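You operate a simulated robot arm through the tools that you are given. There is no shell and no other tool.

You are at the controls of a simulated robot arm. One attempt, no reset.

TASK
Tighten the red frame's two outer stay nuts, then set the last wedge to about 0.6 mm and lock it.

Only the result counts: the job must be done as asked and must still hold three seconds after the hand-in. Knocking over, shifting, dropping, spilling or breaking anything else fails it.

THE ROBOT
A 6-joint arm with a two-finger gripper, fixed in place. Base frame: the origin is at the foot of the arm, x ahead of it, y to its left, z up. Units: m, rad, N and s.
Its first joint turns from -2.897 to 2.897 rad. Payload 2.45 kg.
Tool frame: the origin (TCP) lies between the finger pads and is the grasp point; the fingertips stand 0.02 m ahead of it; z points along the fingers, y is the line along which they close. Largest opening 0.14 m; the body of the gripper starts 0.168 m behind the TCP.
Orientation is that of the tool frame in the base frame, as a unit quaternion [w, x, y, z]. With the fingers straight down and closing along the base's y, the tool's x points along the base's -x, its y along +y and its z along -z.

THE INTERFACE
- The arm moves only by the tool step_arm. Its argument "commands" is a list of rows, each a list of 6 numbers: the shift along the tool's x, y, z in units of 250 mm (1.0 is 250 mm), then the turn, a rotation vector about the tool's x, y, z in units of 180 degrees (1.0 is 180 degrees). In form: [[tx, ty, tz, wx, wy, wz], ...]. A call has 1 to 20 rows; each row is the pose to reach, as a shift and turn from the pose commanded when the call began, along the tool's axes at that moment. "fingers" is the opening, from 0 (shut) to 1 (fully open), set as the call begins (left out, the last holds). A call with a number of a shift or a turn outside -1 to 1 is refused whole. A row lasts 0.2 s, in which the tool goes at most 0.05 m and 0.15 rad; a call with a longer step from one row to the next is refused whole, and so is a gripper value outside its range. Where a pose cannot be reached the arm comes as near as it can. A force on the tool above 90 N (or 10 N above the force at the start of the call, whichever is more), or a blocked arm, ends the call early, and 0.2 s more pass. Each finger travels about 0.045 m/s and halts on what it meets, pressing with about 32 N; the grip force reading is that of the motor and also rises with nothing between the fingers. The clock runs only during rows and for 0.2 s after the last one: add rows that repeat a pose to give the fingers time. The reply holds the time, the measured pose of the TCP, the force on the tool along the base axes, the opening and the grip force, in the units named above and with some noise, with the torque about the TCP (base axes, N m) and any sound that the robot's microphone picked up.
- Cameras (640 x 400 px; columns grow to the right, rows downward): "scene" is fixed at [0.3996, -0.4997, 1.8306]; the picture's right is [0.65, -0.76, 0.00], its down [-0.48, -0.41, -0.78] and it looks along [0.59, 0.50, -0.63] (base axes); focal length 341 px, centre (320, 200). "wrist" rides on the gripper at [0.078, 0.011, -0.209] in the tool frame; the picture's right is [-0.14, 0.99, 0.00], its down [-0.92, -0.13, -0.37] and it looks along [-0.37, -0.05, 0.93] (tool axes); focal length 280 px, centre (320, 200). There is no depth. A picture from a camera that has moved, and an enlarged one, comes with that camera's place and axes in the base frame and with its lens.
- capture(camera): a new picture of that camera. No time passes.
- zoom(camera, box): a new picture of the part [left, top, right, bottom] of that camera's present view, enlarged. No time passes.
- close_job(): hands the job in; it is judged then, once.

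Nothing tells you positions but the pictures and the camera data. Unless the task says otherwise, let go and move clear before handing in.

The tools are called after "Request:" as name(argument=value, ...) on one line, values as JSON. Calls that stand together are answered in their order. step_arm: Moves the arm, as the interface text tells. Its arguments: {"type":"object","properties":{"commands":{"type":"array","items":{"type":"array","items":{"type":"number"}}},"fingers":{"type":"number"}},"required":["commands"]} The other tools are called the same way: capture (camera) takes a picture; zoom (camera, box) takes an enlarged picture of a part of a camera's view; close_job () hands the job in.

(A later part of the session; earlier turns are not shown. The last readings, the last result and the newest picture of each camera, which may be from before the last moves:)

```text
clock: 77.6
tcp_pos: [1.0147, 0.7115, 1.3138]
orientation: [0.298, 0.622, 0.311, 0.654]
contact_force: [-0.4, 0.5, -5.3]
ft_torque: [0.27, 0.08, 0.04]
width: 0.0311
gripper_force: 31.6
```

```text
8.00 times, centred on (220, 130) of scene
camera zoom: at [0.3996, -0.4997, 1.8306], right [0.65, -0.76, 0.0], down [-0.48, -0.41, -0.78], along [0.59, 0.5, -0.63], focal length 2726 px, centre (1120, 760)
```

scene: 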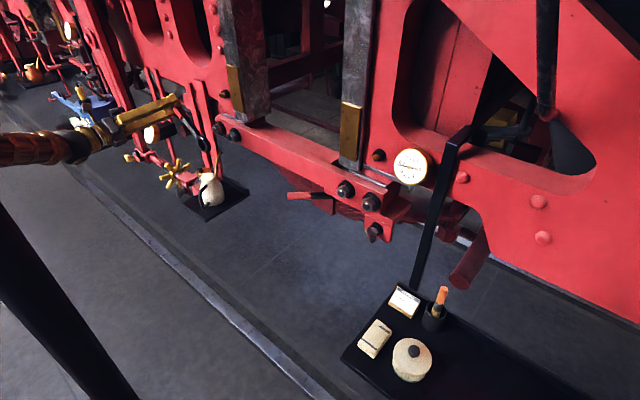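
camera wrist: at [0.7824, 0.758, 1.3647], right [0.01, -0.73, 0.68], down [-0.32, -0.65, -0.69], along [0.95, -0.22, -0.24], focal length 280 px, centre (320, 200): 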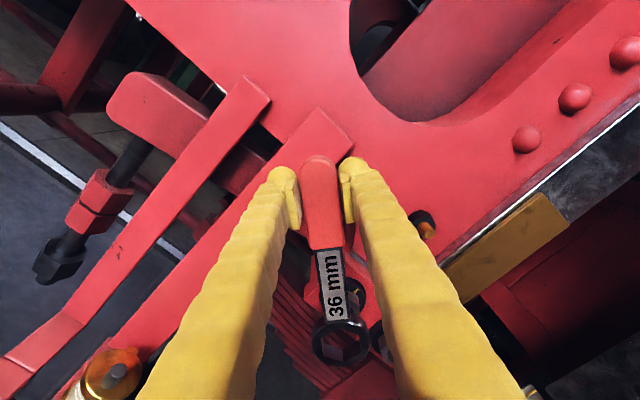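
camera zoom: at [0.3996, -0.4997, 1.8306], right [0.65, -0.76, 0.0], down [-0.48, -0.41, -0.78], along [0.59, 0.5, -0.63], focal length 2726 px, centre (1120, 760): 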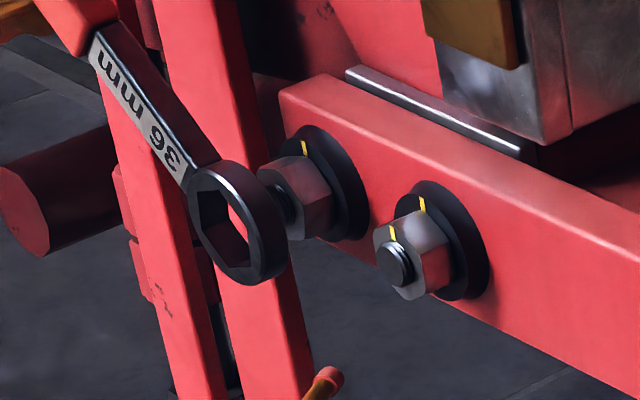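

Both cameras agree the ring sits about 8 mm too far toward +y relative to this nut. I'll shift the hand by (-5.3, +6.0) mm in tool x/y and re-check.

Request:
step_arm(commands=[[-0.01, 0.012, 0, 0, 0, 0], [-0.0212, 0.024, 0, 0, 0, 0], [-0.0212, 0.024, 0, 0, 0, 0]])

Request:
zoom(camera="wrist", box=[320, 315, 365, 365])

Request:
zoom(camera="scene", box=[190, 105, 250, 155])

```text
clock: 78.4
tcp_pos: [1.0137, 0.7047, 1.3153]
orientation: [0.298, 0.623, 0.31, 0.653]
contact_force: [-0.5, 0.7, -5.7]
ft_torque: [0.27, 0.08, 0.01]
width: 0.0311
gripper_force: 31.9
```

```text
8.00 times, centred on (342, 340) of wrist
camera zoom: at [0.8006, 0.7506, 1.3662], right [0.01, -0.73, 0.68], down [-0.32, -0.65, -0.69], along [0.95, -0.22, -0.24], focal length 2243 px, centre (140, -920)
```

zoom: 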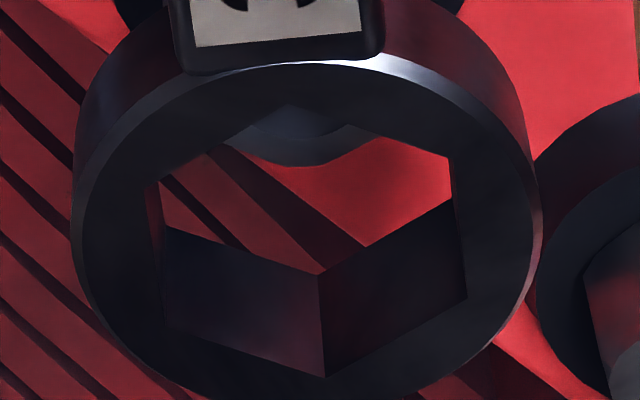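

```text
8.00 times, centred on (220, 130) of scene
camera zoom: at [0.3996, -0.4997, 1.8306], right [0.65, -0.76, 0.0], down [-0.48, -0.41, -0.78], along [0.59, 0.5, -0.63], focal length 2726 px, centre (1120, 760)
```

zoom: 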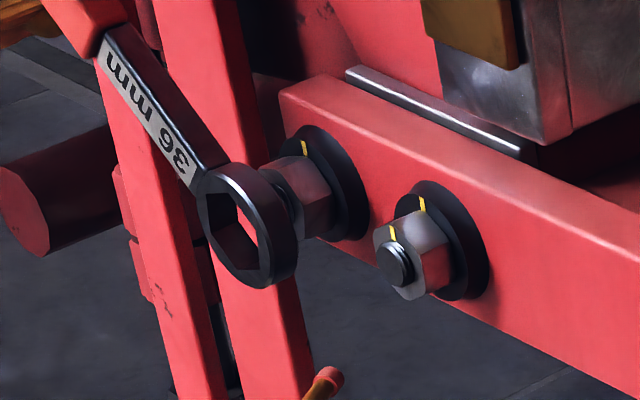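

The stud is now centred on the ring axis. I'll advance slowly onto the nut.

Request:
step_arm(commands=[[-0.001, 0, 0.02, 0, 0, 0], [-0.002, 0, 0.038, 0, 0, 0], [-0.0025, 0, 0.052, 0, 0, 0], [-0.003, 0, 0.064, 0, 0, 0], [-0.0035, 0, 0.074, 0, 0, 0], [-0.0035, 0, 0.074, 0, 0, 0]])

Request:
zoom(camera="wrist", box=[320, 315, 365, 365])

Request:
zoom(camera="scene", box=[190, 105, 250, 155])

```text
clock: 79.8
tcp_pos: [1.032, 0.7045, 1.316]
orientation: [0.296, 0.623, 0.31, 0.654]
contact_force: [-5.7, 7.9, 2.5]
ft_torque: [0.13, 0.41, -0.48]
width: 0.031
gripper_force: 32.3
```

```text
8.00 times, centred on (342, 340) of wrist
camera zoom: at [0.8193, 0.7508, 1.3668], right [0.01, -0.73, 0.68], down [-0.32, -0.65, -0.69], along [0.95, -0.22, -0.24], focal length 2243 px, centre (140, -920)
```

zoom: 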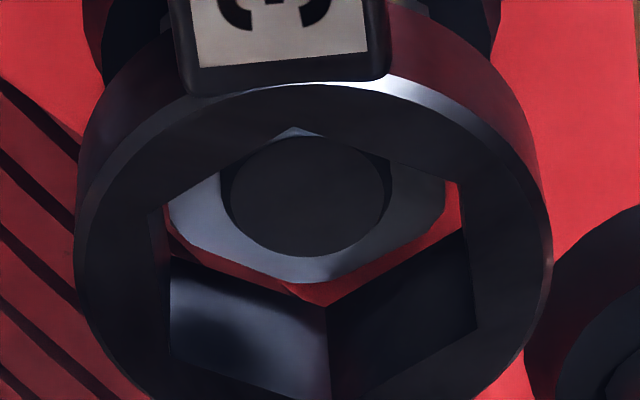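

```text
8.00 times, centred on (220, 130) of scene
camera zoom: at [0.3996, -0.4997, 1.8306], right [0.65, -0.76, 0.0], down [-0.48, -0.41, -0.78], along [0.59, 0.5, -0.63], focal length 2726 px, centre (1120, 760)
```

zoom: 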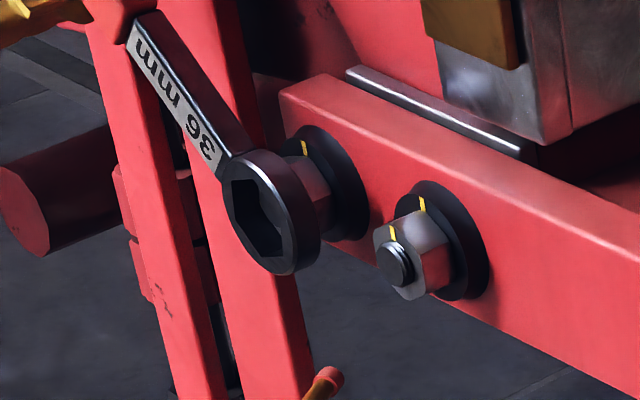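

There's light contact pushing the ring toward the hand, same as on the first nut, so the ring needs about 2 mm along +tool x and 1.3 mm left. I'll back off 10 mm, adjust and look.

Request:
step_arm(commands=[[0.001, 0, -0.02, 0, 0, 0], [0.002, 0, -0.04, 0, 0, 0], [0.01, -0.005, -0.04, 0, 0, 0], [0.01, -0.005, -0.04, 0, 0, 0]])

Request:
zoom(camera="wrist", box=[320, 315, 365, 365])

```text
clock: 80.8
tcp_pos: [1.0227, 0.7065, 1.3152]
orientation: [0.297, 0.623, 0.312, 0.653]
contact_force: [-0.1, 0.1, -5.1]
ft_torque: [0.29, 0.09, 0.03]
width: 0.031
gripper_force: 32.0
```

```text
8.00 times, centred on (342, 340) of wrist
camera zoom: at [0.8093, 0.7531, 1.3664], right [0.01, -0.73, 0.68], down [-0.32, -0.65, -0.69], along [0.95, -0.22, -0.24], focal length 2243 px, centre (140, -920)
```

zoom: 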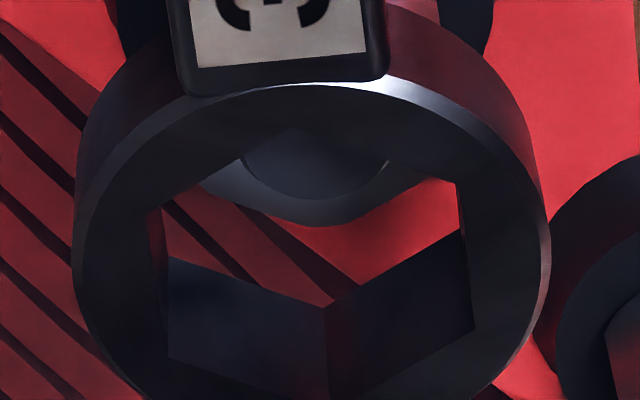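

The lateral gap I saw was only perspective, so I'll undo the sideways shift and also pitch 2° more to square the ring up.

Request:
step_arm(commands=[[0, 0.003, -0.006, 0, 0.005, 0], [0, 0.005, -0.012, 0, 0.011, 0], [0, 0.005, -0.012, 0, 0.011, 0]])

Request:
zoom(camera="wrist", box=[320, 315, 365, 365])

```text
clock: 81.6
tcp_pos: [1.0195, 0.7055, 1.3163]
orientation: [0.292, 0.612, 0.316, 0.664]
contact_force: [0.3, 0.5, -5.4]
ft_torque: [0.25, 0.04, 0.01]
width: 0.031
gripper_force: 32.0
```

```text
8.00 times, centred on (342, 340) of wrist
camera zoom: at [0.8038, 0.7463, 1.3628], right [0.01, -0.73, 0.68], down [-0.29, -0.65, -0.7], along [0.96, -0.19, -0.22], focal length 2243 px, centre (140, -920)
```

zoom: 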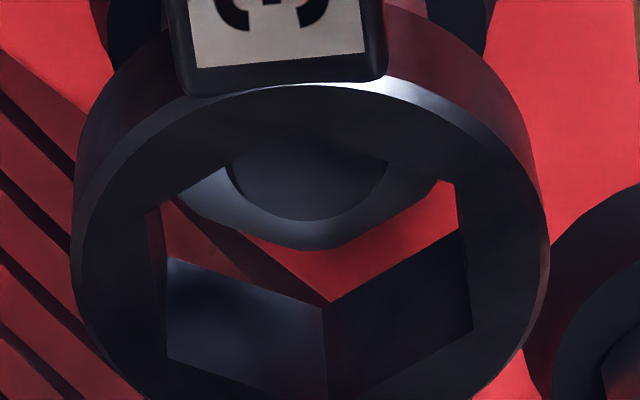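

Now advancing 12 mm along the nut axis.

Request:
step_arm(commands=[[-0.0012, 0, 0.015, 0, 0, 0], [-0.002, 0, 0.026, 0, 0, 0], [-0.0029, 0, 0.036, 0, 0, 0], [-0.0037, 0, 0.046, 0, 0, 0], [-0.0037, 0, 0.046, 0, 0, 0]])

Request:
zoom(camera="wrist", box=[320, 315, 365, 365])

```text
clock: 82.8
tcp_pos: [1.0299, 0.7062, 1.3161]
orientation: [0.292, 0.611, 0.316, 0.664]
contact_force: [0.3, -0.4, -5.4]
ft_torque: [0.3, 0.07, -0.01]
width: 0.0313
gripper_force: 32.2
```

```text
8.00 times, centred on (342, 340) of wrist
camera zoom: at [0.8158, 0.7466, 1.3627], right [0.01, -0.73, 0.68], down [-0.29, -0.65, -0.7], along [0.96, -0.19, -0.22], focal length 2243 px, centre (140, -920)
```

zoom: 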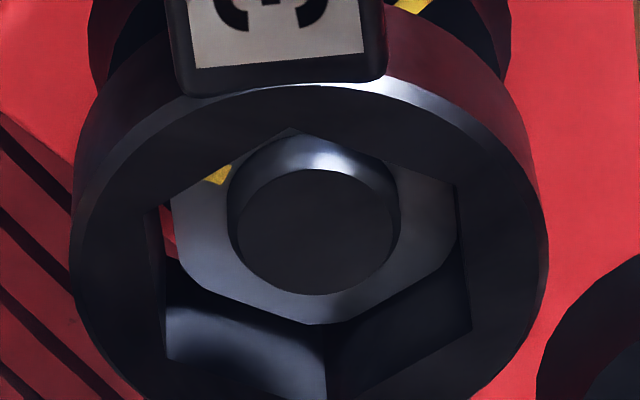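

It's engaged with no force. I'll seat 7 mm deeper.

Request:
step_arm(commands=[[-0.0008, 0.001, 0.01, 0, 0, 0], [-0.0016, 0.002, 0.02, 0, 0, 0], [-0.0023, 0.002, 0.028, 0, 0, 0], [-0.0023, 0.002, 0.028, 0, 0, 0]])

Request:
zoom(camera="wrist", box=[320, 315, 365, 365])

Request:
zoom(camera="scene", box=[150, 70, 270, 170])

```text
clock: 83.8
tcp_pos: [1.038, 0.7055, 1.3161]
orientation: [0.292, 0.612, 0.315, 0.664]
contact_force: [0.4, -0.5, -6.6]
ft_torque: [0.24, 0.06, -0.03]
width: 0.0311
gripper_force: 31.9
```

```text
8.00 times, centred on (342, 340) of wrist
camera zoom: at [0.8228, 0.746, 1.363], right [0.01, -0.73, 0.68], down [-0.29, -0.65, -0.7], along [0.96, -0.19, -0.22], focal length 2243 px, centre (140, -920)
```

zoom: 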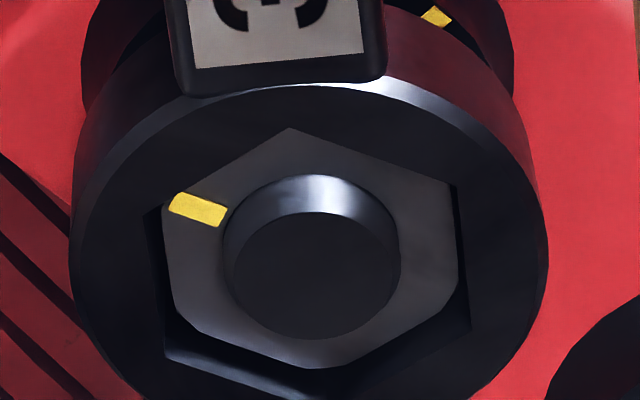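

```text
4.00 times, centred on (210, 120) of scene
camera zoom: at [0.3996, -0.4997, 1.8306], right [0.65, -0.76, 0.0], down [-0.48, -0.41, -0.78], along [0.59, 0.5, -0.63], focal length 1363 px, centre (760, 520)
```

zoom: 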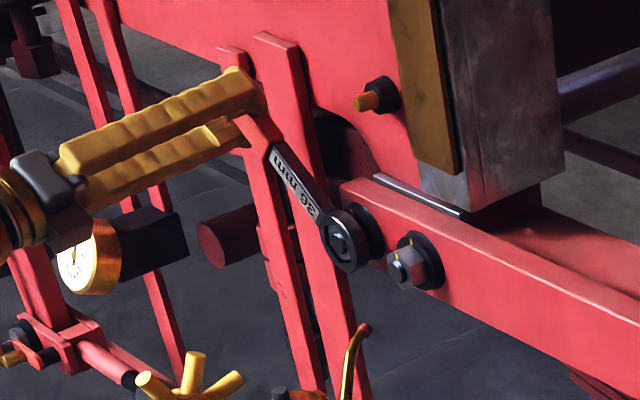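

Fully seated. Now the clockwise stroke on the left nut: the first 30°.

Request:
step_arm(commands=[[-0.0042, 0.0684, -0.0003, -0.0027, 0, 0.0332], [-0.0154, 0.1359, -0.0012, -0.0054, -0.0001, 0.0665], [-0.0337, 0.2019, -0.0026, -0.0082, -0.0001, 0.0997], [-0.0587, 0.2657, -0.0045, -0.0109, -0.0001, 0.133], [-0.0903, 0.3264, -0.007, -0.0136, -0.0002, 0.1662]])

Request:
zoom(camera="wrist", box=[310, 290, 370, 370])

Request:
zoom(camera="scene", box=[150, 70, 270, 170])

```text
clock: 85.0
tcp_pos: [1.0379, 0.6348, 1.3652]
orientation: [0.122, 0.666, 0.132, 0.724]
contact_force: [-0.7, 3.2, -0.7]
ft_torque: [0.26, 0.04, 0.02]
width: 0.0313
gripper_force: 32.2
```

```text
5.00 times, centred on (340, 330) of wrist
camera zoom: at [0.8224, 0.6479, 1.4264], right [0.01, -0.97, 0.22], down [-0.29, -0.22, -0.93], along [0.96, -0.06, -0.29], focal length 1402 px, centre (220, -450)
```

zoom: 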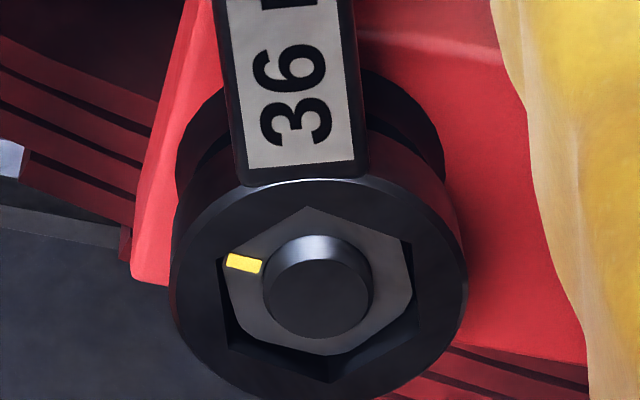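

```text
4.00 times, centred on (210, 120) of scene
camera zoom: at [0.3996, -0.4997, 1.8306], right [0.65, -0.76, 0.0], down [-0.48, -0.41, -0.78], along [0.59, 0.5, -0.63], focal length 1363 px, centre (760, 520)
```

zoom: 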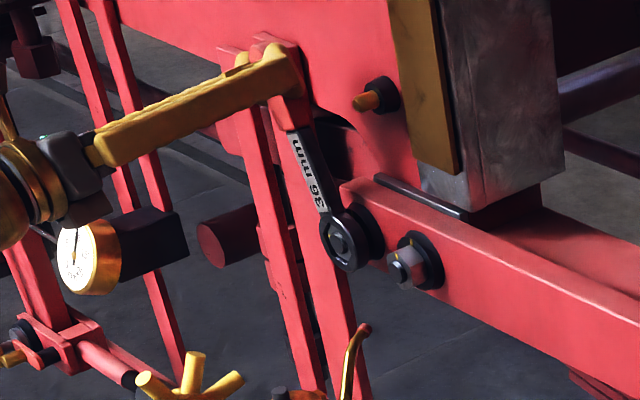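

The nut is following. I'll do another 36°.

Request:
step_arm(commands=[[-0.0042, 0.0684, -0.0003, -0.0027, 0, 0.0332], [-0.0154, 0.1359, -0.0012, -0.0054, -0.0001, 0.0665], [-0.0337, 0.2019, -0.0026, -0.0082, -0.0001, 0.0997], [-0.0587, 0.2657, -0.0045, -0.0109, -0.0001, 0.133], [-0.0903, 0.3264, -0.007, -0.0136, -0.0002, 0.1662], [-0.128, 0.3836, -0.01, -0.0163, -0.0002, 0.1995]])

Request:
zoom(camera="wrist", box=[310, 290, 370, 370])

Request:
zoom(camera="scene", box=[150, 70, 270, 170])

```text
clock: 86.4
tcp_pos: [1.0374, 0.5363, 1.37]
orientation: [-0.089, 0.672, -0.098, 0.729]
contact_force: [-1.8, 3.2, -5.0]
ft_torque: [0.36, 0.21, 0.13]
width: 0.0313
gripper_force: 32.3
```

```text
5.00 times, centred on (340, 330) of wrist
camera zoom: at [0.8225, 0.509, 1.4256], right [0.01, -0.92, -0.39], down [-0.29, 0.37, -0.88], along [0.96, 0.12, -0.27], focal length 1402 px, centre (220, -450)
```

zoom: 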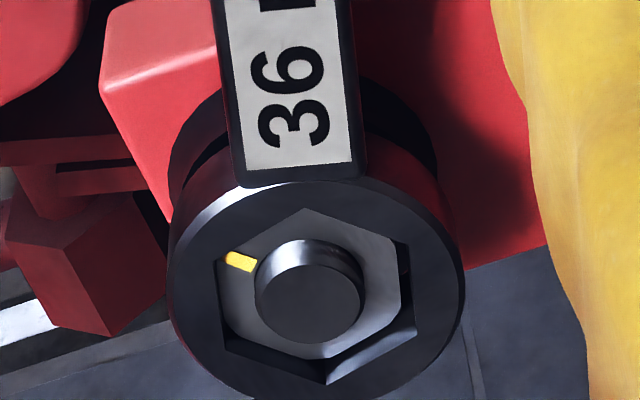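

```text
4.00 times, centred on (210, 120) of scene
camera zoom: at [0.3996, -0.4997, 1.8306], right [0.65, -0.76, 0.0], down [-0.48, -0.41, -0.78], along [0.59, 0.5, -0.63], focal length 1363 px, centre (760, 520)
```

zoom: 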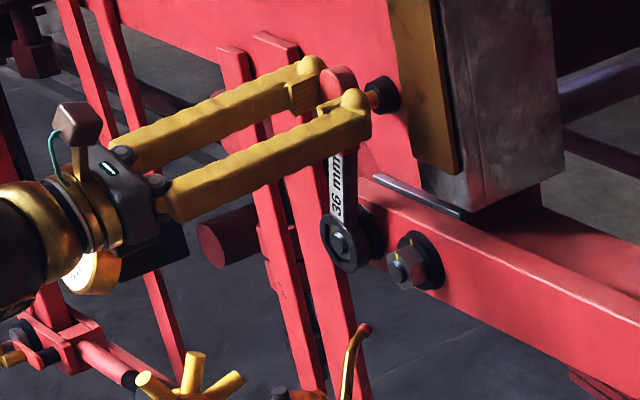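

I'll turn another 36° on the same path.

Request:
step_arm(commands=[[-0.0042, 0.0684, -0.0003, -0.0027, 0, 0.0332], [-0.0154, 0.1359, -0.0012, -0.0054, -0.0001, 0.0665], [-0.0337, 0.2019, -0.0026, -0.0082, -0.0001, 0.0997], [-0.0587, 0.2657, -0.0045, -0.0109, -0.0001, 0.133], [-0.0903, 0.3264, -0.007, -0.0136, -0.0002, 0.1662], [-0.128, 0.3836, -0.01, -0.0163, -0.0002, 0.1995]])

Request:
zoom(camera="wrist", box=[310, 290, 370, 370])

Request:
zoom(camera="scene", box=[190, 105, 250, 155])

```text
clock: 87.8
tcp_pos: [1.0386, 0.4519, 1.3129]
orientation: [-0.293, 0.612, -0.319, 0.662]
contact_force: [-1.5, 15.8, -9.5]
ft_torque: [0.6, 0.27, 0.47]
width: 0.0311
gripper_force: 31.6
```

```text
5.00 times, centred on (340, 330) of wrist
camera zoom: at [0.8229, 0.3977, 1.3428], right [0.01, -0.51, -0.86], down [-0.29, 0.82, -0.49], along [0.96, 0.26, -0.14], focal length 1402 px, centre (220, -450)
```

zoom: 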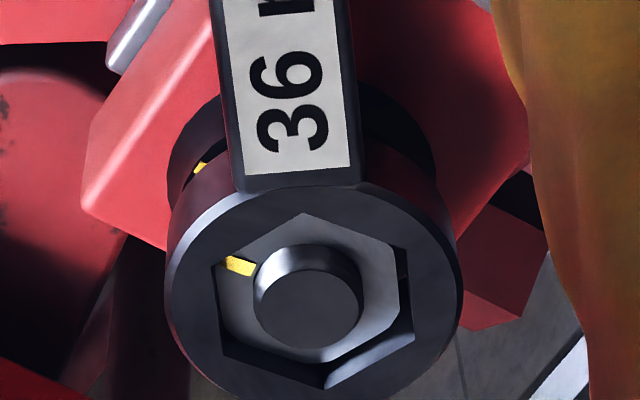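

```text
8.00 times, centred on (220, 130) of scene
camera zoom: at [0.3996, -0.4997, 1.8306], right [0.65, -0.76, 0.0], down [-0.48, -0.41, -0.78], along [0.59, 0.5, -0.63], focal length 2726 px, centre (1120, 760)
```

zoom: 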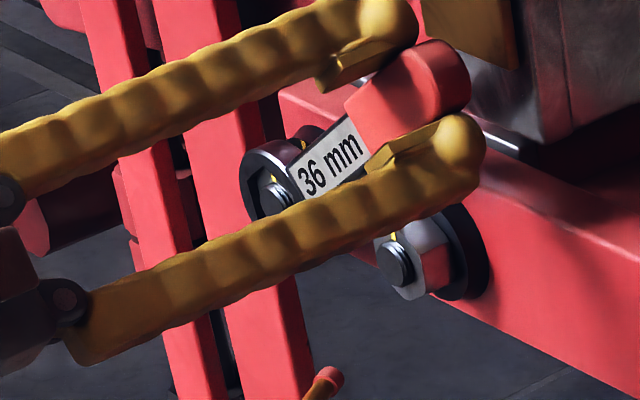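

There's some radial pull (about 15 N), so my assumed axis is about 1 mm off. I also need to watch the clearance between the shank and the inner nut near the end of the stroke, so I'll look closely.

Request:
zoom(camera="scene", box=[205, 110, 255, 150])

Request:
capture(camera="wrist")

```text
10.00 times, centred on (230, 130) of scene
camera zoom: at [0.3996, -0.4997, 1.8306], right [0.65, -0.76, 0.0], down [-0.48, -0.41, -0.78], along [0.59, 0.5, -0.63], focal length 3407 px, centre (1220, 900)
```

zoom: 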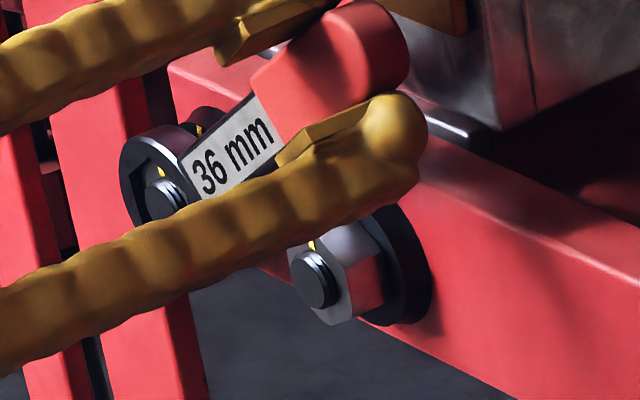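

```text
taken
camera wrist: at [0.8229, 0.3977, 1.3428], right [0.01, -0.51, -0.86], down [-0.29, 0.82, -0.49], along [0.96, 0.26, -0.14], focal length 280 px, centre (320, 200)
```

wrist: 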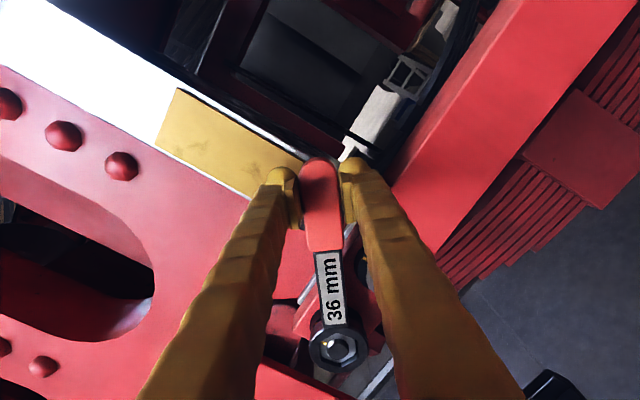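

The nut's mark is already close to alignment, and finishing at this handle angle would bring the shank within about 3 mm of the inner nut. I'll take the safer route: pull off, re-index 60° back, and finish with the hand near 12 o'clock.

Request:
step_arm(commands=[[-0.005, 0, 0, 0, 0, 0], [-0.0034, 0, -0.02, 0, 0, 0], [-0.001, 0, -0.05, 0, 0, 0], [0.002, 0, -0.085, 0, 0, 0], [0.005, 0, -0.12, 0, 0, 0], [0.005, 0, -0.12, 0, 0, 0]])

Request:
zoom(camera="scene", box=[205, 110, 255, 150])

Request:
zoom(camera="wrist", box=[300, 270, 380, 370])

```text
clock: 89.2
tcp_pos: [1.0069, 0.452, 1.3126]
orientation: [-0.293, 0.611, -0.318, 0.663]
contact_force: [0.5, -0.6, -5.6]
ft_torque: [-0.28, 0.08, 0.02]
width: 0.0309
gripper_force: 32.6
```

```text
10.00 times, centred on (230, 130) of scene
camera zoom: at [0.3996, -0.4997, 1.8306], right [0.65, -0.76, 0.0], down [-0.48, -0.41, -0.78], along [0.59, 0.5, -0.63], focal length 3407 px, centre (1220, 900)
```

zoom: 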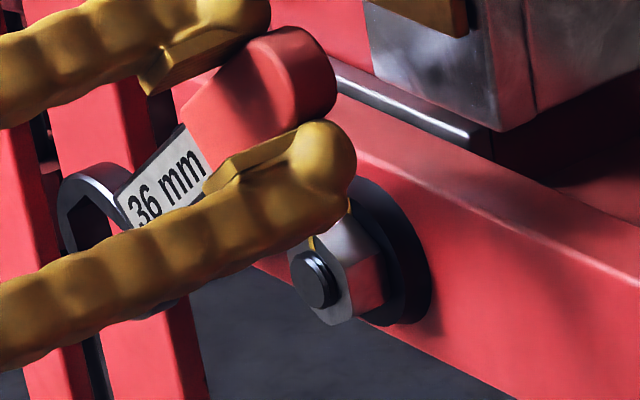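

```text
4.00 times, centred on (340, 320) of wrist
camera zoom: at [0.7924, 0.3984, 1.3431], right [0.01, -0.51, -0.86], down [-0.29, 0.82, -0.49], along [0.96, 0.26, -0.14], focal length 1122 px, centre (240, -280)
```

zoom: 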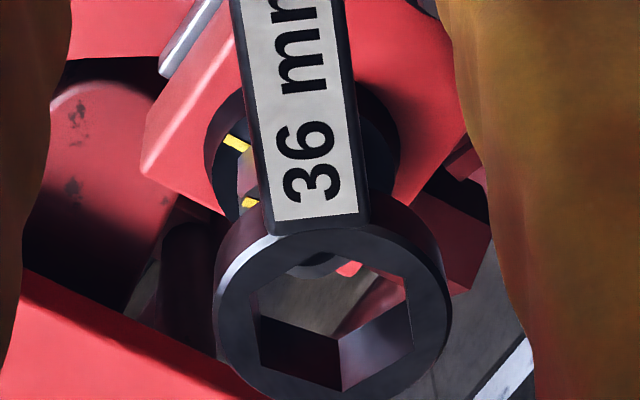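

Clear of the nut. I'll swing back 54° to about 357° in front of it.

Request:
step_arm(commands=[[-0.006, -0.0885, -0.0005, 0.0035, 0, -0.0427], [-0.024, -0.1757, -0.0019, 0.007, 0, -0.0855], [-0.053, -0.2597, -0.0043, 0.0105, 0.0001, -0.1282], [-0.093, -0.3392, -0.0075, 0.014, 0.0002, -0.171], [-0.143, -0.4128, -0.0116, 0.0175, 0.0002, -0.2137], [-0.203, -0.479, -0.0164, 0.021, 0.0003, -0.2565], [-0.272, -0.537, -0.0222, 0.0245, 0.0003, -0.2992], [-0.272, -0.537, -0.0222, 0.0245, 0.0003, -0.2992]])

Request:
step_arm(commands=[[-0.0016, 0, 0.02, 0, 0, 0], [-0.0029, 0, 0.036, 0, 0, 0], [-0.0029, 0, 0.036, 0, 0, 0]])

Request:
zoom(camera="wrist", box=[310, 290, 370, 370])

Request:
zoom(camera="scene", box=[205, 110, 255, 150])

```text
clock: 91.0
tcp_pos: [1.0078, 0.5908, 1.3753]
orientation: [0.018, 0.678, 0.018, 0.735]
contact_force: [-0.2, -0.8, -5.8]
ft_torque: [0.01, 0.05, 0.01]
width: 0.0309
gripper_force: 31.9
```

```text
clock: 91.8
tcp_pos: [1.0173, 0.5896, 1.3748]
orientation: [0.017, 0.677, 0.018, 0.735]
contact_force: [0.2, 0.1, -4.9]
ft_torque: [0.02, 0.05, 0.03]
width: 0.0312
gripper_force: 31.9
```

```text
5.00 times, centred on (340, 330) of wrist
camera zoom: at [0.8021, 0.5821, 1.4358], right [0.01, -1.0, -0.09], down [-0.29, 0.08, -0.95], along [0.96, 0.04, -0.29], focal length 1402 px, centre (220, -450)
```

zoom: 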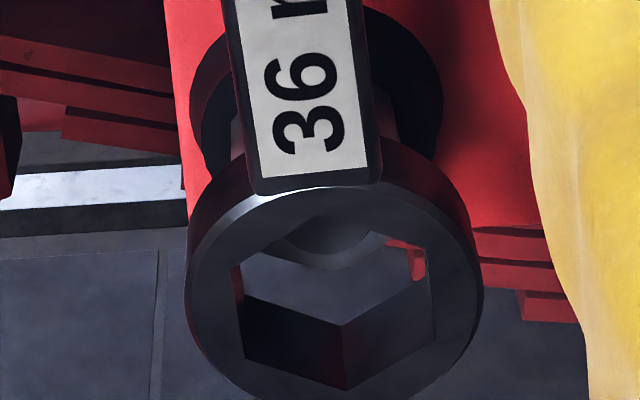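

```text
10.00 times, centred on (230, 130) of scene
camera zoom: at [0.3996, -0.4997, 1.8306], right [0.65, -0.76, 0.0], down [-0.48, -0.41, -0.78], along [0.59, 0.5, -0.63], focal length 3407 px, centre (1220, 900)
```

zoom: 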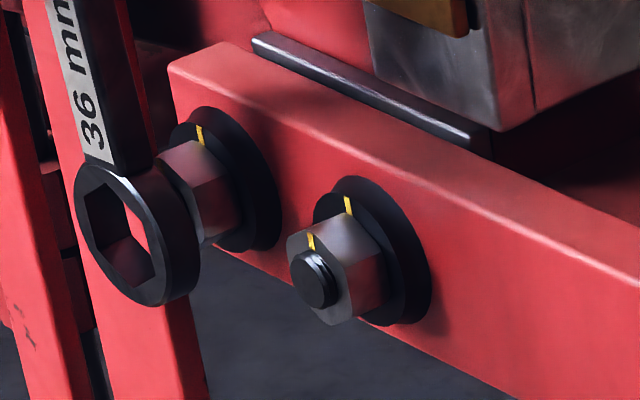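

I'll check the alignment in close-up.

Request:
zoom(camera="wrist", box=[320, 315, 365, 365])

```text
8.00 times, centred on (342, 340) of wrist
camera zoom: at [0.8021, 0.5821, 1.4358], right [0.01, -1.0, -0.09], down [-0.29, 0.08, -0.95], along [0.96, 0.04, -0.29], focal length 2243 px, centre (140, -920)
```

zoom: 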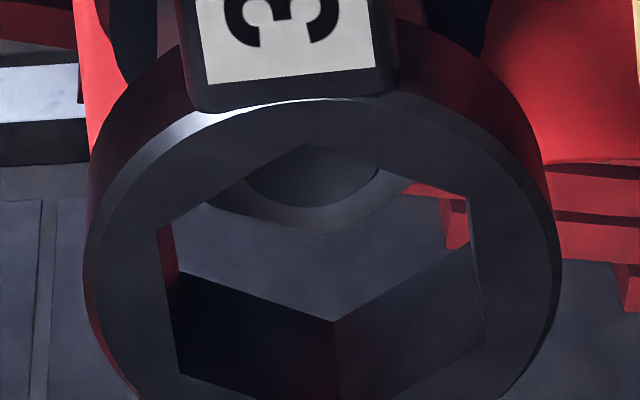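

Relative alignment matches the earlier successful engagement, with the ring about 1° more tilted. I'll add 1° pitch and advance.

Request:
step_arm(commands=[[-0.001, 0, 0.012, 0, 0.003, 0], [-0.002, 0, 0.026, 0, 0.0055, 0], [-0.003, 0, 0.038, 0, 0.0055, 0], [-0.004, 0, 0.05, 0, 0.0055, 0], [-0.0046, 0, 0.058, 0, 0.0055, 0], [-0.0046, 0, 0.058, 0, 0.0055, 0]])

Request:
zoom(camera="wrist", box=[320, 315, 365, 365])

```text
clock: 93.2
tcp_pos: [1.0317, 0.5901, 1.3755]
orientation: [0.017, 0.67, 0.018, 0.742]
contact_force: [-7.5, 1.6, 9.1]
ft_torque: [0.04, 0.76, -0.04]
width: 0.0309
gripper_force: 32.1
```

```text
8.00 times, centred on (342, 340) of wrist
camera zoom: at [0.8147, 0.5819, 1.4333], right [0.01, -1.0, -0.09], down [-0.27, 0.08, -0.96], along [0.96, 0.04, -0.27], focal length 2243 px, centre (140, -920)
```

zoom: 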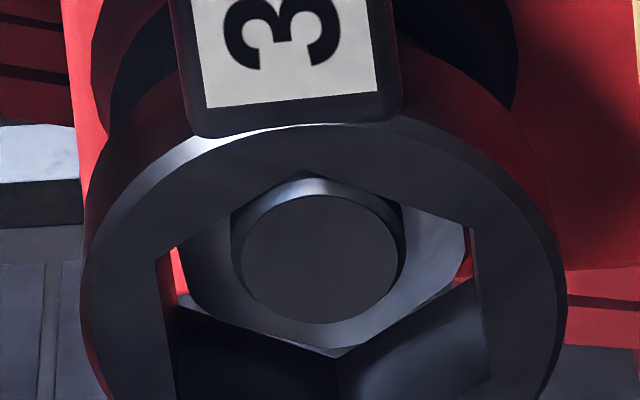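

Slight upward contact again, so the ring is a bit low. I'll back off 5 mm, raise 2 mm and re-advance.

Request:
step_arm(commands=[[0.001, 0, -0.02, 0, 0, 0], [0.009, 0, -0.02, 0, 0.004, 0], [0.009, 0, -0.02, 0, 0.004, 0]])

Request:
zoom(camera="wrist", box=[320, 315, 365, 365])

```text
clock: 94.0
tcp_pos: [1.025, 0.5895, 1.3752]
orientation: [0.017, 0.667, 0.018, 0.745]
contact_force: [0.0, 1.0, -4.3]
ft_torque: [0.08, 0.08, 0.0]
width: 0.0312
gripper_force: 32.9
```

```text
8.00 times, centred on (342, 340) of wrist
camera zoom: at [0.8094, 0.582, 1.4309], right [0.01, -1.0, -0.09], down [-0.26, 0.08, -0.96], along [0.96, 0.04, -0.26], focal length 2243 px, centre (140, -920)
```

zoom: 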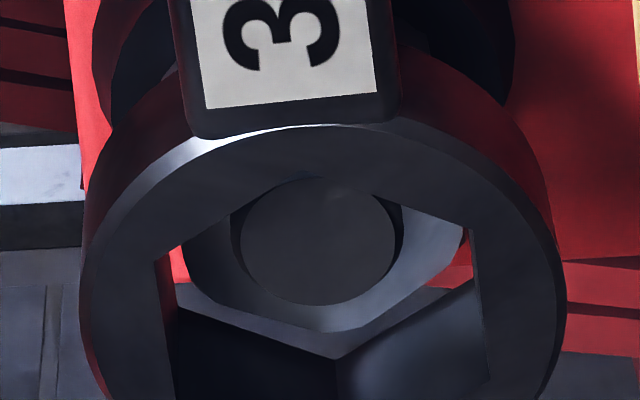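

By the same measure as the previous success, the ring is now aligned. I'll advance again.

Request:
step_arm(commands=[[-0.0016, 0, 0.014, 0, 0, 0], [-0.0028, 0, 0.025, 0, 0, 0], [-0.0039, 0, 0.035, 0, 0, 0], [-0.005, 0, 0.045, 0, 0, 0], [-0.005, 0, 0.045, 0, 0, 0]])

Request:
zoom(camera="wrist", box=[320, 315, 365, 365])

```text
clock: 95.2
tcp_pos: [1.0376, 0.5904, 1.3767]
orientation: [0.017, 0.666, 0.019, 0.746]
contact_force: [0.0, 0.0, -5.8]
ft_torque: [0.05, 0.08, -0.01]
width: 0.0311
gripper_force: 31.7
```

```text
8.00 times, centred on (342, 340) of wrist
camera zoom: at [0.8206, 0.5821, 1.4315], right [0.01, -1.0, -0.09], down [-0.26, 0.08, -0.96], along [0.96, 0.04, -0.26], focal length 2243 px, centre (140, -920)
```

zoom: 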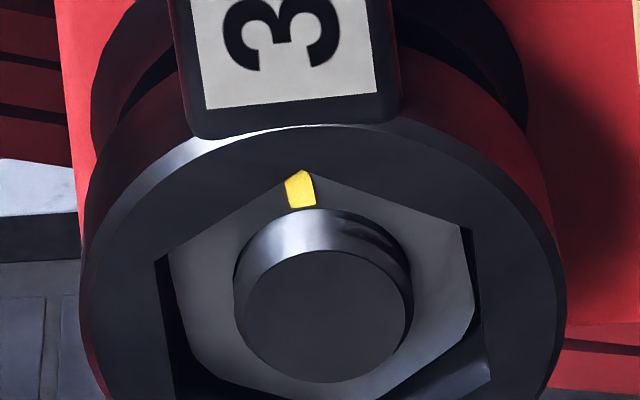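

Engaged, with the mark at about 354°. I'll seat 2 mm deeper, then turn 12° clockwise in small steps.

Request:
step_arm(commands=[[-0.0005, 0, 0.004, 0, 0, 0], [-0.001, 0, 0.009, 0, 0, 0], [-0.001, 0, 0.009, 0, 0, 0]])

Request:
step_arm(commands=[[-0.0016, 0.0455, -0.0002, -0.0025, 0, 0.0221], [-0.0063, 0.0907, -0.0007, -0.0049, 0, 0.0442], [-0.0142, 0.1356, -0.0016, -0.0074, 0, 0.0663], [-0.0142, 0.1356, -0.0016, -0.0074, 0, 0.0663]])

Request:
zoom(camera="wrist", box=[320, 315, 365, 365])

Request:
zoom(camera="scene", box=[205, 110, 255, 150])

```text
clock: 96.0
tcp_pos: [1.0395, 0.5904, 1.3763]
orientation: [0.017, 0.666, 0.018, 0.745]
contact_force: [0.2, 0.0, -5.1]
ft_torque: [-0.02, 0.02, -0.04]
width: 0.0309
gripper_force: 32.0
```

```text
clock: 97.0
tcp_pos: [1.0391, 0.5572, 1.3758]
orientation: [-0.053, 0.664, -0.06, 0.743]
contact_force: [3.2, 13.0, 7.6]
ft_torque: [0.12, -0.48, 0.12]
width: 0.031
gripper_force: 32.0
```

```text
8.00 times, centred on (342, 340) of wrist
camera zoom: at [0.8223, 0.5372, 1.4271], right [0.02, -0.96, -0.29], down [-0.26, 0.28, -0.92], along [0.96, 0.09, -0.25], focal length 2243 px, centre (140, -920)
```

zoom: 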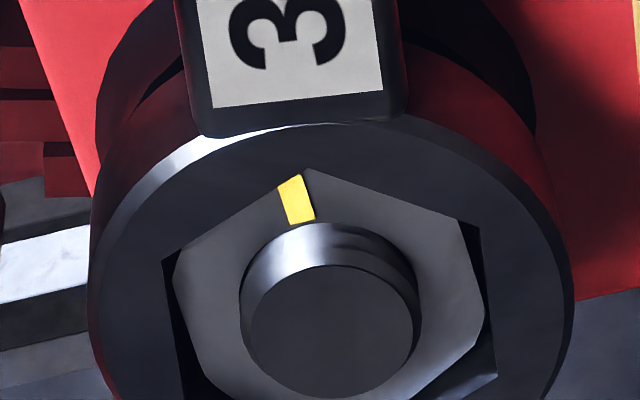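

```text
10.00 times, centred on (230, 130) of scene
camera zoom: at [0.3996, -0.4997, 1.8306], right [0.65, -0.76, 0.0], down [-0.48, -0.41, -0.78], along [0.59, 0.5, -0.63], focal length 3407 px, centre (1220, 900)
```

zoom: 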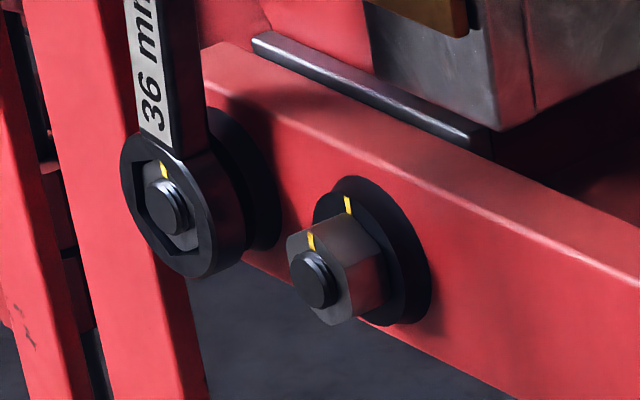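

Resistance is building (about 2.4 N·m) and the marks nearly match. I'll continue.

Request:
step_arm(commands=[[-0.0004, 0.0228, 0, -0.0012, 0, 0.011], [-0.0016, 0.0455, -0.0002, -0.0025, 0, 0.0221], [-0.0016, 0.0455, -0.0002, -0.0025, 0, 0.0221]])

Request:
zoom(camera="wrist", box=[320, 315, 365, 365])

Request:
zoom(camera="scene", box=[205, 110, 255, 150])

```text
clock: 97.8
tcp_pos: [1.0372, 0.5469, 1.3733]
orientation: [-0.077, 0.662, -0.084, 0.741]
contact_force: [-2.7, 47.0, 15.2]
ft_torque: [-0.36, 0.43, 0.6]
width: 0.0313
gripper_force: 32.1
```

```text
8.00 times, centred on (342, 340) of wrist
camera zoom: at [0.8219, 0.5238, 1.4236], right [0.02, -0.93, -0.36], down [-0.26, 0.34, -0.9], along [0.96, 0.11, -0.24], focal length 2243 px, centre (140, -920)
```

zoom: 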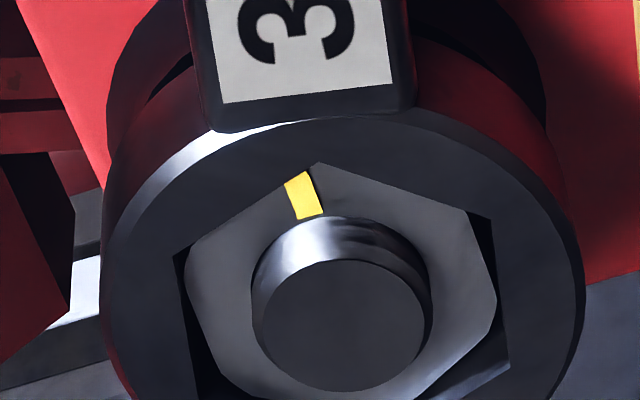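

```text
10.00 times, centred on (230, 130) of scene
camera zoom: at [0.3996, -0.4997, 1.8306], right [0.65, -0.76, 0.0], down [-0.48, -0.41, -0.78], along [0.59, 0.5, -0.63], focal length 3407 px, centre (1220, 900)
```

zoom: 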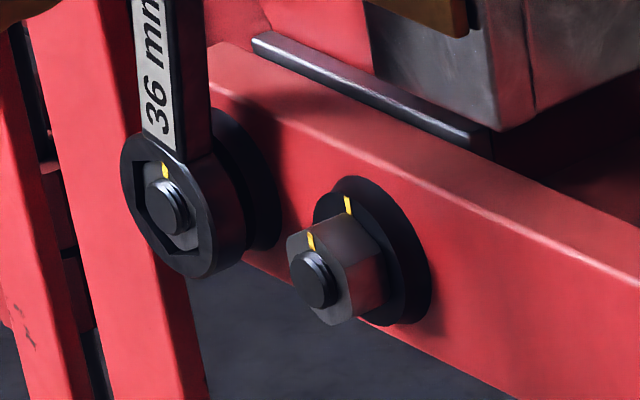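

Firm at about 8 N·m with the marks matching. A small extra pull will match the first nut.

Request:
step_arm(commands=[[-0.0002, 0.0171, 0, -0.0009, 0, 0.0083], [-0.0002, 0.0171, 0, -0.0009, 0, 0.0083]])

Request:
zoom(camera="scene", box=[205, 110, 255, 150])

```text
clock: 98.4
tcp_pos: [1.0376, 0.5427, 1.372]
orientation: [-0.086, 0.661, -0.094, 0.74]
contact_force: [-2.0, 61.3, 20.8]
ft_torque: [-0.35, 0.33, 0.68]
width: 0.0321
gripper_force: 32.3
```

```text
10.00 times, centred on (230, 130) of scene
camera zoom: at [0.3996, -0.4997, 1.8306], right [0.65, -0.76, 0.0], down [-0.48, -0.41, -0.78], along [0.59, 0.5, -0.63], focal length 3407 px, centre (1220, 900)
```

zoom: 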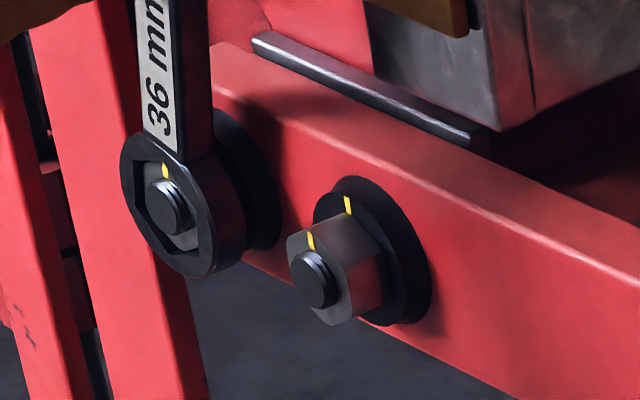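

That's about 10.6 N·m and solid, so the left outer nut is tight. I'll relax 9° and pull off.

Request:
step_arm(commands=[[-0.0009, -0.034, -0.0001, 0.0018, 0, -0.0166], [-0.0036, -0.068, -0.0004, 0.0037, 0, -0.0331], [-0.008, -0.102, -0.0009, 0.0055, 0, -0.0497], [-0.008, -0.102, -0.0009, 0.0055, 0, -0.0497]])

Request:
step_arm(commands=[[0.0022, 0, -0.02, 0, 0, 0], [0.0055, 0, -0.05, 0, 0, 0], [0.0093, 0, -0.085, 0, 0, 0], [0.0132, 0, -0.12, 0, 0, 0], [0.022, 0, -0.2, 0, 0, 0], [0.033, 0, -0.3, 0, 0, 0]])

Request:
zoom(camera="scene", box=[205, 110, 255, 150])

Request:
zoom(camera="wrist", box=[270, 200, 410, 380])

```text
clock: 99.4
tcp_pos: [1.0402, 0.5635, 1.3763]
orientation: [-0.031, 0.666, -0.039, 0.745]
contact_force: [4.0, 0.0, 5.6]
ft_torque: [0.16, -0.66, -0.05]
width: 0.0313
gripper_force: 32.1
```

```text
clock: 100.8
tcp_pos: [0.9641, 0.5652, 1.3746]
orientation: [-0.033, 0.666, -0.036, 0.744]
contact_force: [-0.3, 0.7, -6.4]
ft_torque: [-0.01, 0.05, 0.03]
width: 0.031
gripper_force: 31.6
```

```text
10.00 times, centred on (230, 130) of scene
camera zoom: at [0.3996, -0.4997, 1.8306], right [0.65, -0.76, 0.0], down [-0.48, -0.41, -0.78], along [0.59, 0.5, -0.63], focal length 3407 px, centre (1220, 900)
```

zoom: 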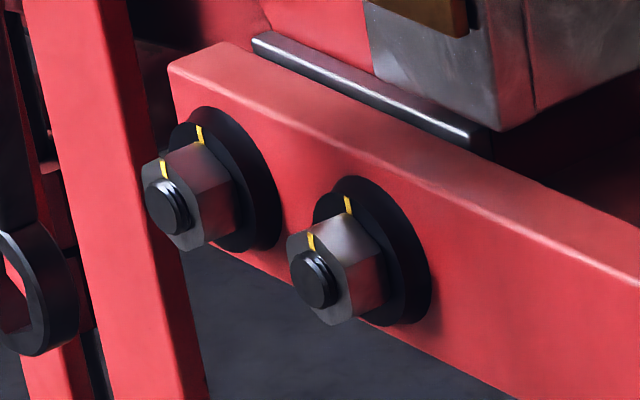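

```text
2.22 times, centred on (340, 290) of wrist
camera zoom: at [0.7473, 0.5489, 1.4283], right [0.01, -0.97, -0.23], down [-0.26, 0.22, -0.94], along [0.96, 0.08, -0.25], focal length 623 px, centre (276, 0)
```

zoom: 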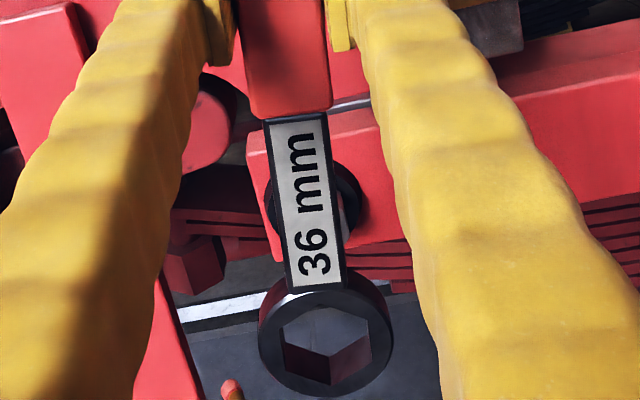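

Both left nuts match. Now I'll return the spanner: back away, unroll the wrist, and go to tool-down.

Request:
step_arm(commands=[[0.02, 0, -0.17, 0, 0, 0], [0.04, 0, -0.34, 0, 0, 0], [0.06, 0.05, -0.45, -0.0026, -0.0028, 0.0468], [0.08, 0.1, -0.517, -0.0053, -0.0056, 0.0936], [0.1, 0.16, -0.517, -0.0079, -0.0084, 0.1404], [0.12, 0.21, -0.517, -0.0105, -0.0112, 0.1872], [0.14, 0.26, -0.517, -0.0132, -0.0141, 0.234], [0.155, 0.31, -0.517, -0.0158, -0.0169, 0.2808], [0.17, 0.35, -0.517, -0.0184, -0.0197, 0.3276], [0.185, 0.39, -0.517, -0.021, -0.0225, 0.3744], [0.195, 0.42, -0.517, -0.0237, -0.0253, 0.4212], [0.202, 0.447, -0.517, -0.0263, -0.0281, 0.468]])

Request:
step_arm(commands=[[0.03, 0.02, 0, -0.0417, 0, 0], [0.06, 0.04, 0, -0.0833, 0, 0], [0.1, 0.06, 0, -0.125, 0, 0], [0.14, 0.08, 0, -0.1667, 0, 0], [0.18, 0.1, 0, -0.2083, 0, 0], [0.22, 0.12, 0, -0.25, 0, 0], [0.26, 0.12, 0, -0.2917, 0, 0], [0.3, 0.12, 0, -0.3333, 0, 0], [0.34, 0.12, 0, -0.375, 0, 0], [0.38, 0.12, 0, -0.4167, 0, 0], [0.42, 0.12, 0, -0.4583, 0, 0], [0.46, 0.12, 0, -0.5, 0, 0]])

Request:
capture(camera="scene")

```text
clock: 103.4
tcp_pos: [0.8293, 0.4494, 1.3997]
orientation: [0.499, -0.499, 0.501, -0.5]
contact_force: [0.4, 0.1, -5.8]
ft_torque: [-0.38, -0.01, -0.03]
width: 0.031
gripper_force: 31.6
```

```text
clock: 106.0
tcp_pos: [0.8296, 0.3355, 1.3709]
orientation: [0.0, -0.706, 0.708, 0.0]
contact_force: [-0.5, 0.5, -2.8]
ft_torque: [-0.3, -0.07, 0.01]
width: 0.0311
gripper_force: 32.2
```

```text
taken
```

scene: 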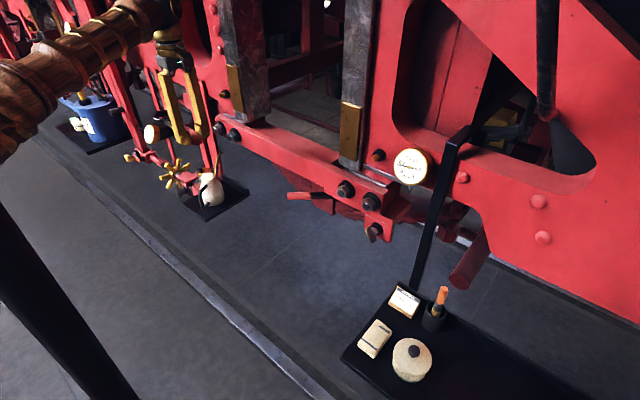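

Now I'll rotate the hand back to its original heading while moving toward the tray side.

Request:
step_arm(commands=[[0.08, 0.05, -0.01, 0, 0, 0.0417], [0.16, 0.1, -0.02, 0, 0, 0.0833], [0.24, 0.15, -0.03, 0, 0, 0.125], [0.32, 0.2, -0.04, 0, 0, 0.1667], [0.4, 0.25, -0.05, 0, 0, 0.2083], [0.48, 0.3, -0.06, 0, 0, 0.25], [0.56, 0.32, -0.07, 0, 0, 0.2917], [0.64, 0.32, -0.08, 0, 0, 0.3333], [0.72, 0.32, -0.09, 0, 0, 0.375], [0.8, 0.32, -0.1, 0, 0, 0.4167], [0.88, 0.32, -0.11, 0, 0, 0.4583], [0.96, 0.32, -0.12, 0, 0, 0.5]])

Request:
step_arm(commands=[[0, -0.16, 0, 0, 0, 0], [0, -0.33, 0, 0, 0, 0], [0, -0.5, 0, 0, 0, 0], [0, -0.66, 0, 0, 0, 0], [0, -0.83, 0, 0, 0, 0], [0, -1.0, 0, 0, 0, 0]])

Request:
step_arm(commands=[[-0.05, -0.16, 0, 0, 0, 0], [-0.1, -0.33, 0.02, 0, 0, 0], [-0.15, -0.5, 0.05, 0, 0, 0], [-0.22, -0.66, 0.1, 0, 0, 0], [-0.3, -0.83, 0.15, 0, 0, 0], [-0.38, -1.0, 0.2, 0, 0, 0]])

Request:
capture(camera="wrist")

```text
clock: 108.6
tcp_pos: [0.7498, 0.0949, 1.4007]
orientation: [0.001, 0.002, 1.0, 0.0]
contact_force: [0.4, -0.1, -5.2]
ft_torque: [0.0, 0.36, -0.01]
width: 0.031
gripper_force: 31.6
```

```text
clock: 110.0
tcp_pos: [0.7475, -0.1553, 1.4008]
orientation: [0.002, 0.001, 1.0, 0.0]
contact_force: [0.2, -0.4, -5.4]
ft_torque: [0.04, 0.34, 0.01]
width: 0.031
gripper_force: 32.4
```

```text
clock: 111.4
tcp_pos: [0.8428, -0.4052, 1.3513]
orientation: [0.002, 0.001, 1.0, 0.0]
contact_force: [-0.9, 0.1, -4.3]
ft_torque: [-0.06, 0.21, 0.04]
width: 0.0309
gripper_force: 32.1
```

```text
taken
camera wrist: at [0.7634, -0.3933, 1.5602], right [0.14, 0.99, 0.0], down [0.92, -0.13, 0.37], along [0.37, -0.05, -0.93], focal length 280 px, centre (320, 200)
```

wrist: 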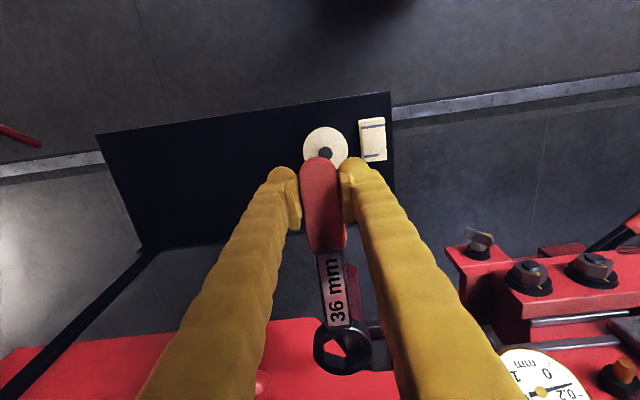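

I'll retrace the original path to a hover above the spanner's place on the tray.

Request:
step_arm(commands=[[0.06, -0.15, 0.13, 0, 0, 0], [0.12, -0.31, 0.27, 0, 0, 0], [0.16, -0.46, 0.4, 0, 0, 0], [0.1, -0.55, 0.53, 0, 0, 0], [0.03, -0.64, 0.66, 0, 0, 0], [-0.06, -0.73, 0.79, 0, 0, 0], [-0.168, -0.823, 0.9, 0, 0, 0], [-0.168, -0.823, 0.9, 0, 0, 0]])

Request:
capture(camera="wrist")

Request:
zoom(camera="wrist", box=[270, 140, 410, 390])

```text
refused: row 1 steps farther than a row can; nothing moved
```

```text
taken
camera wrist: at [0.7634, -0.3933, 1.5602], right [0.14, 0.99, 0.0], down [0.92, -0.13, 0.37], along [0.37, -0.05, -0.93], focal length 280 px, centre (320, 200)
```

wrist: 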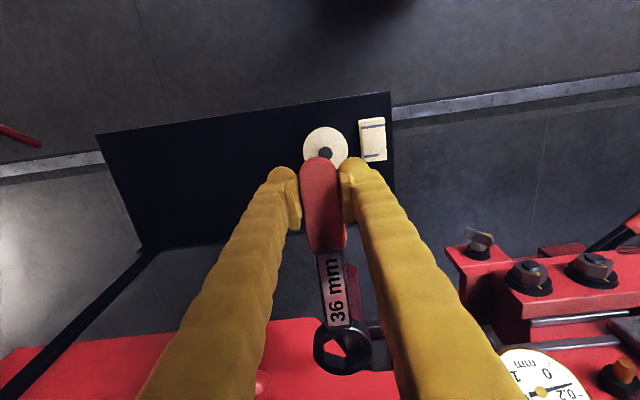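

```text
1.60 times, centred on (340, 265) of wrist
camera zoom: at [0.7634, -0.3933, 1.5602], right [0.14, 0.99, 0.0], down [0.92, -0.13, 0.37], along [0.37, -0.05, -0.93], focal length 449 px, centre (288, 96)
```

zoom: 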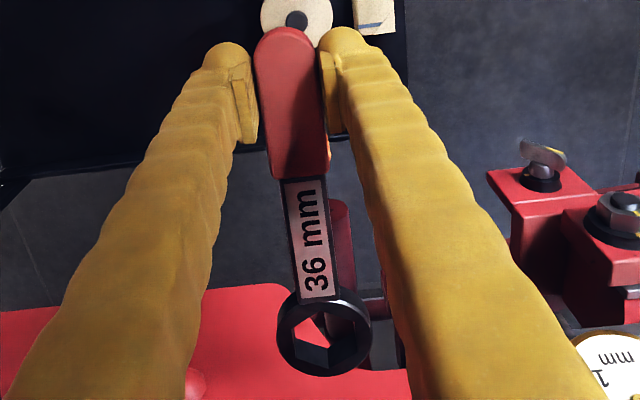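

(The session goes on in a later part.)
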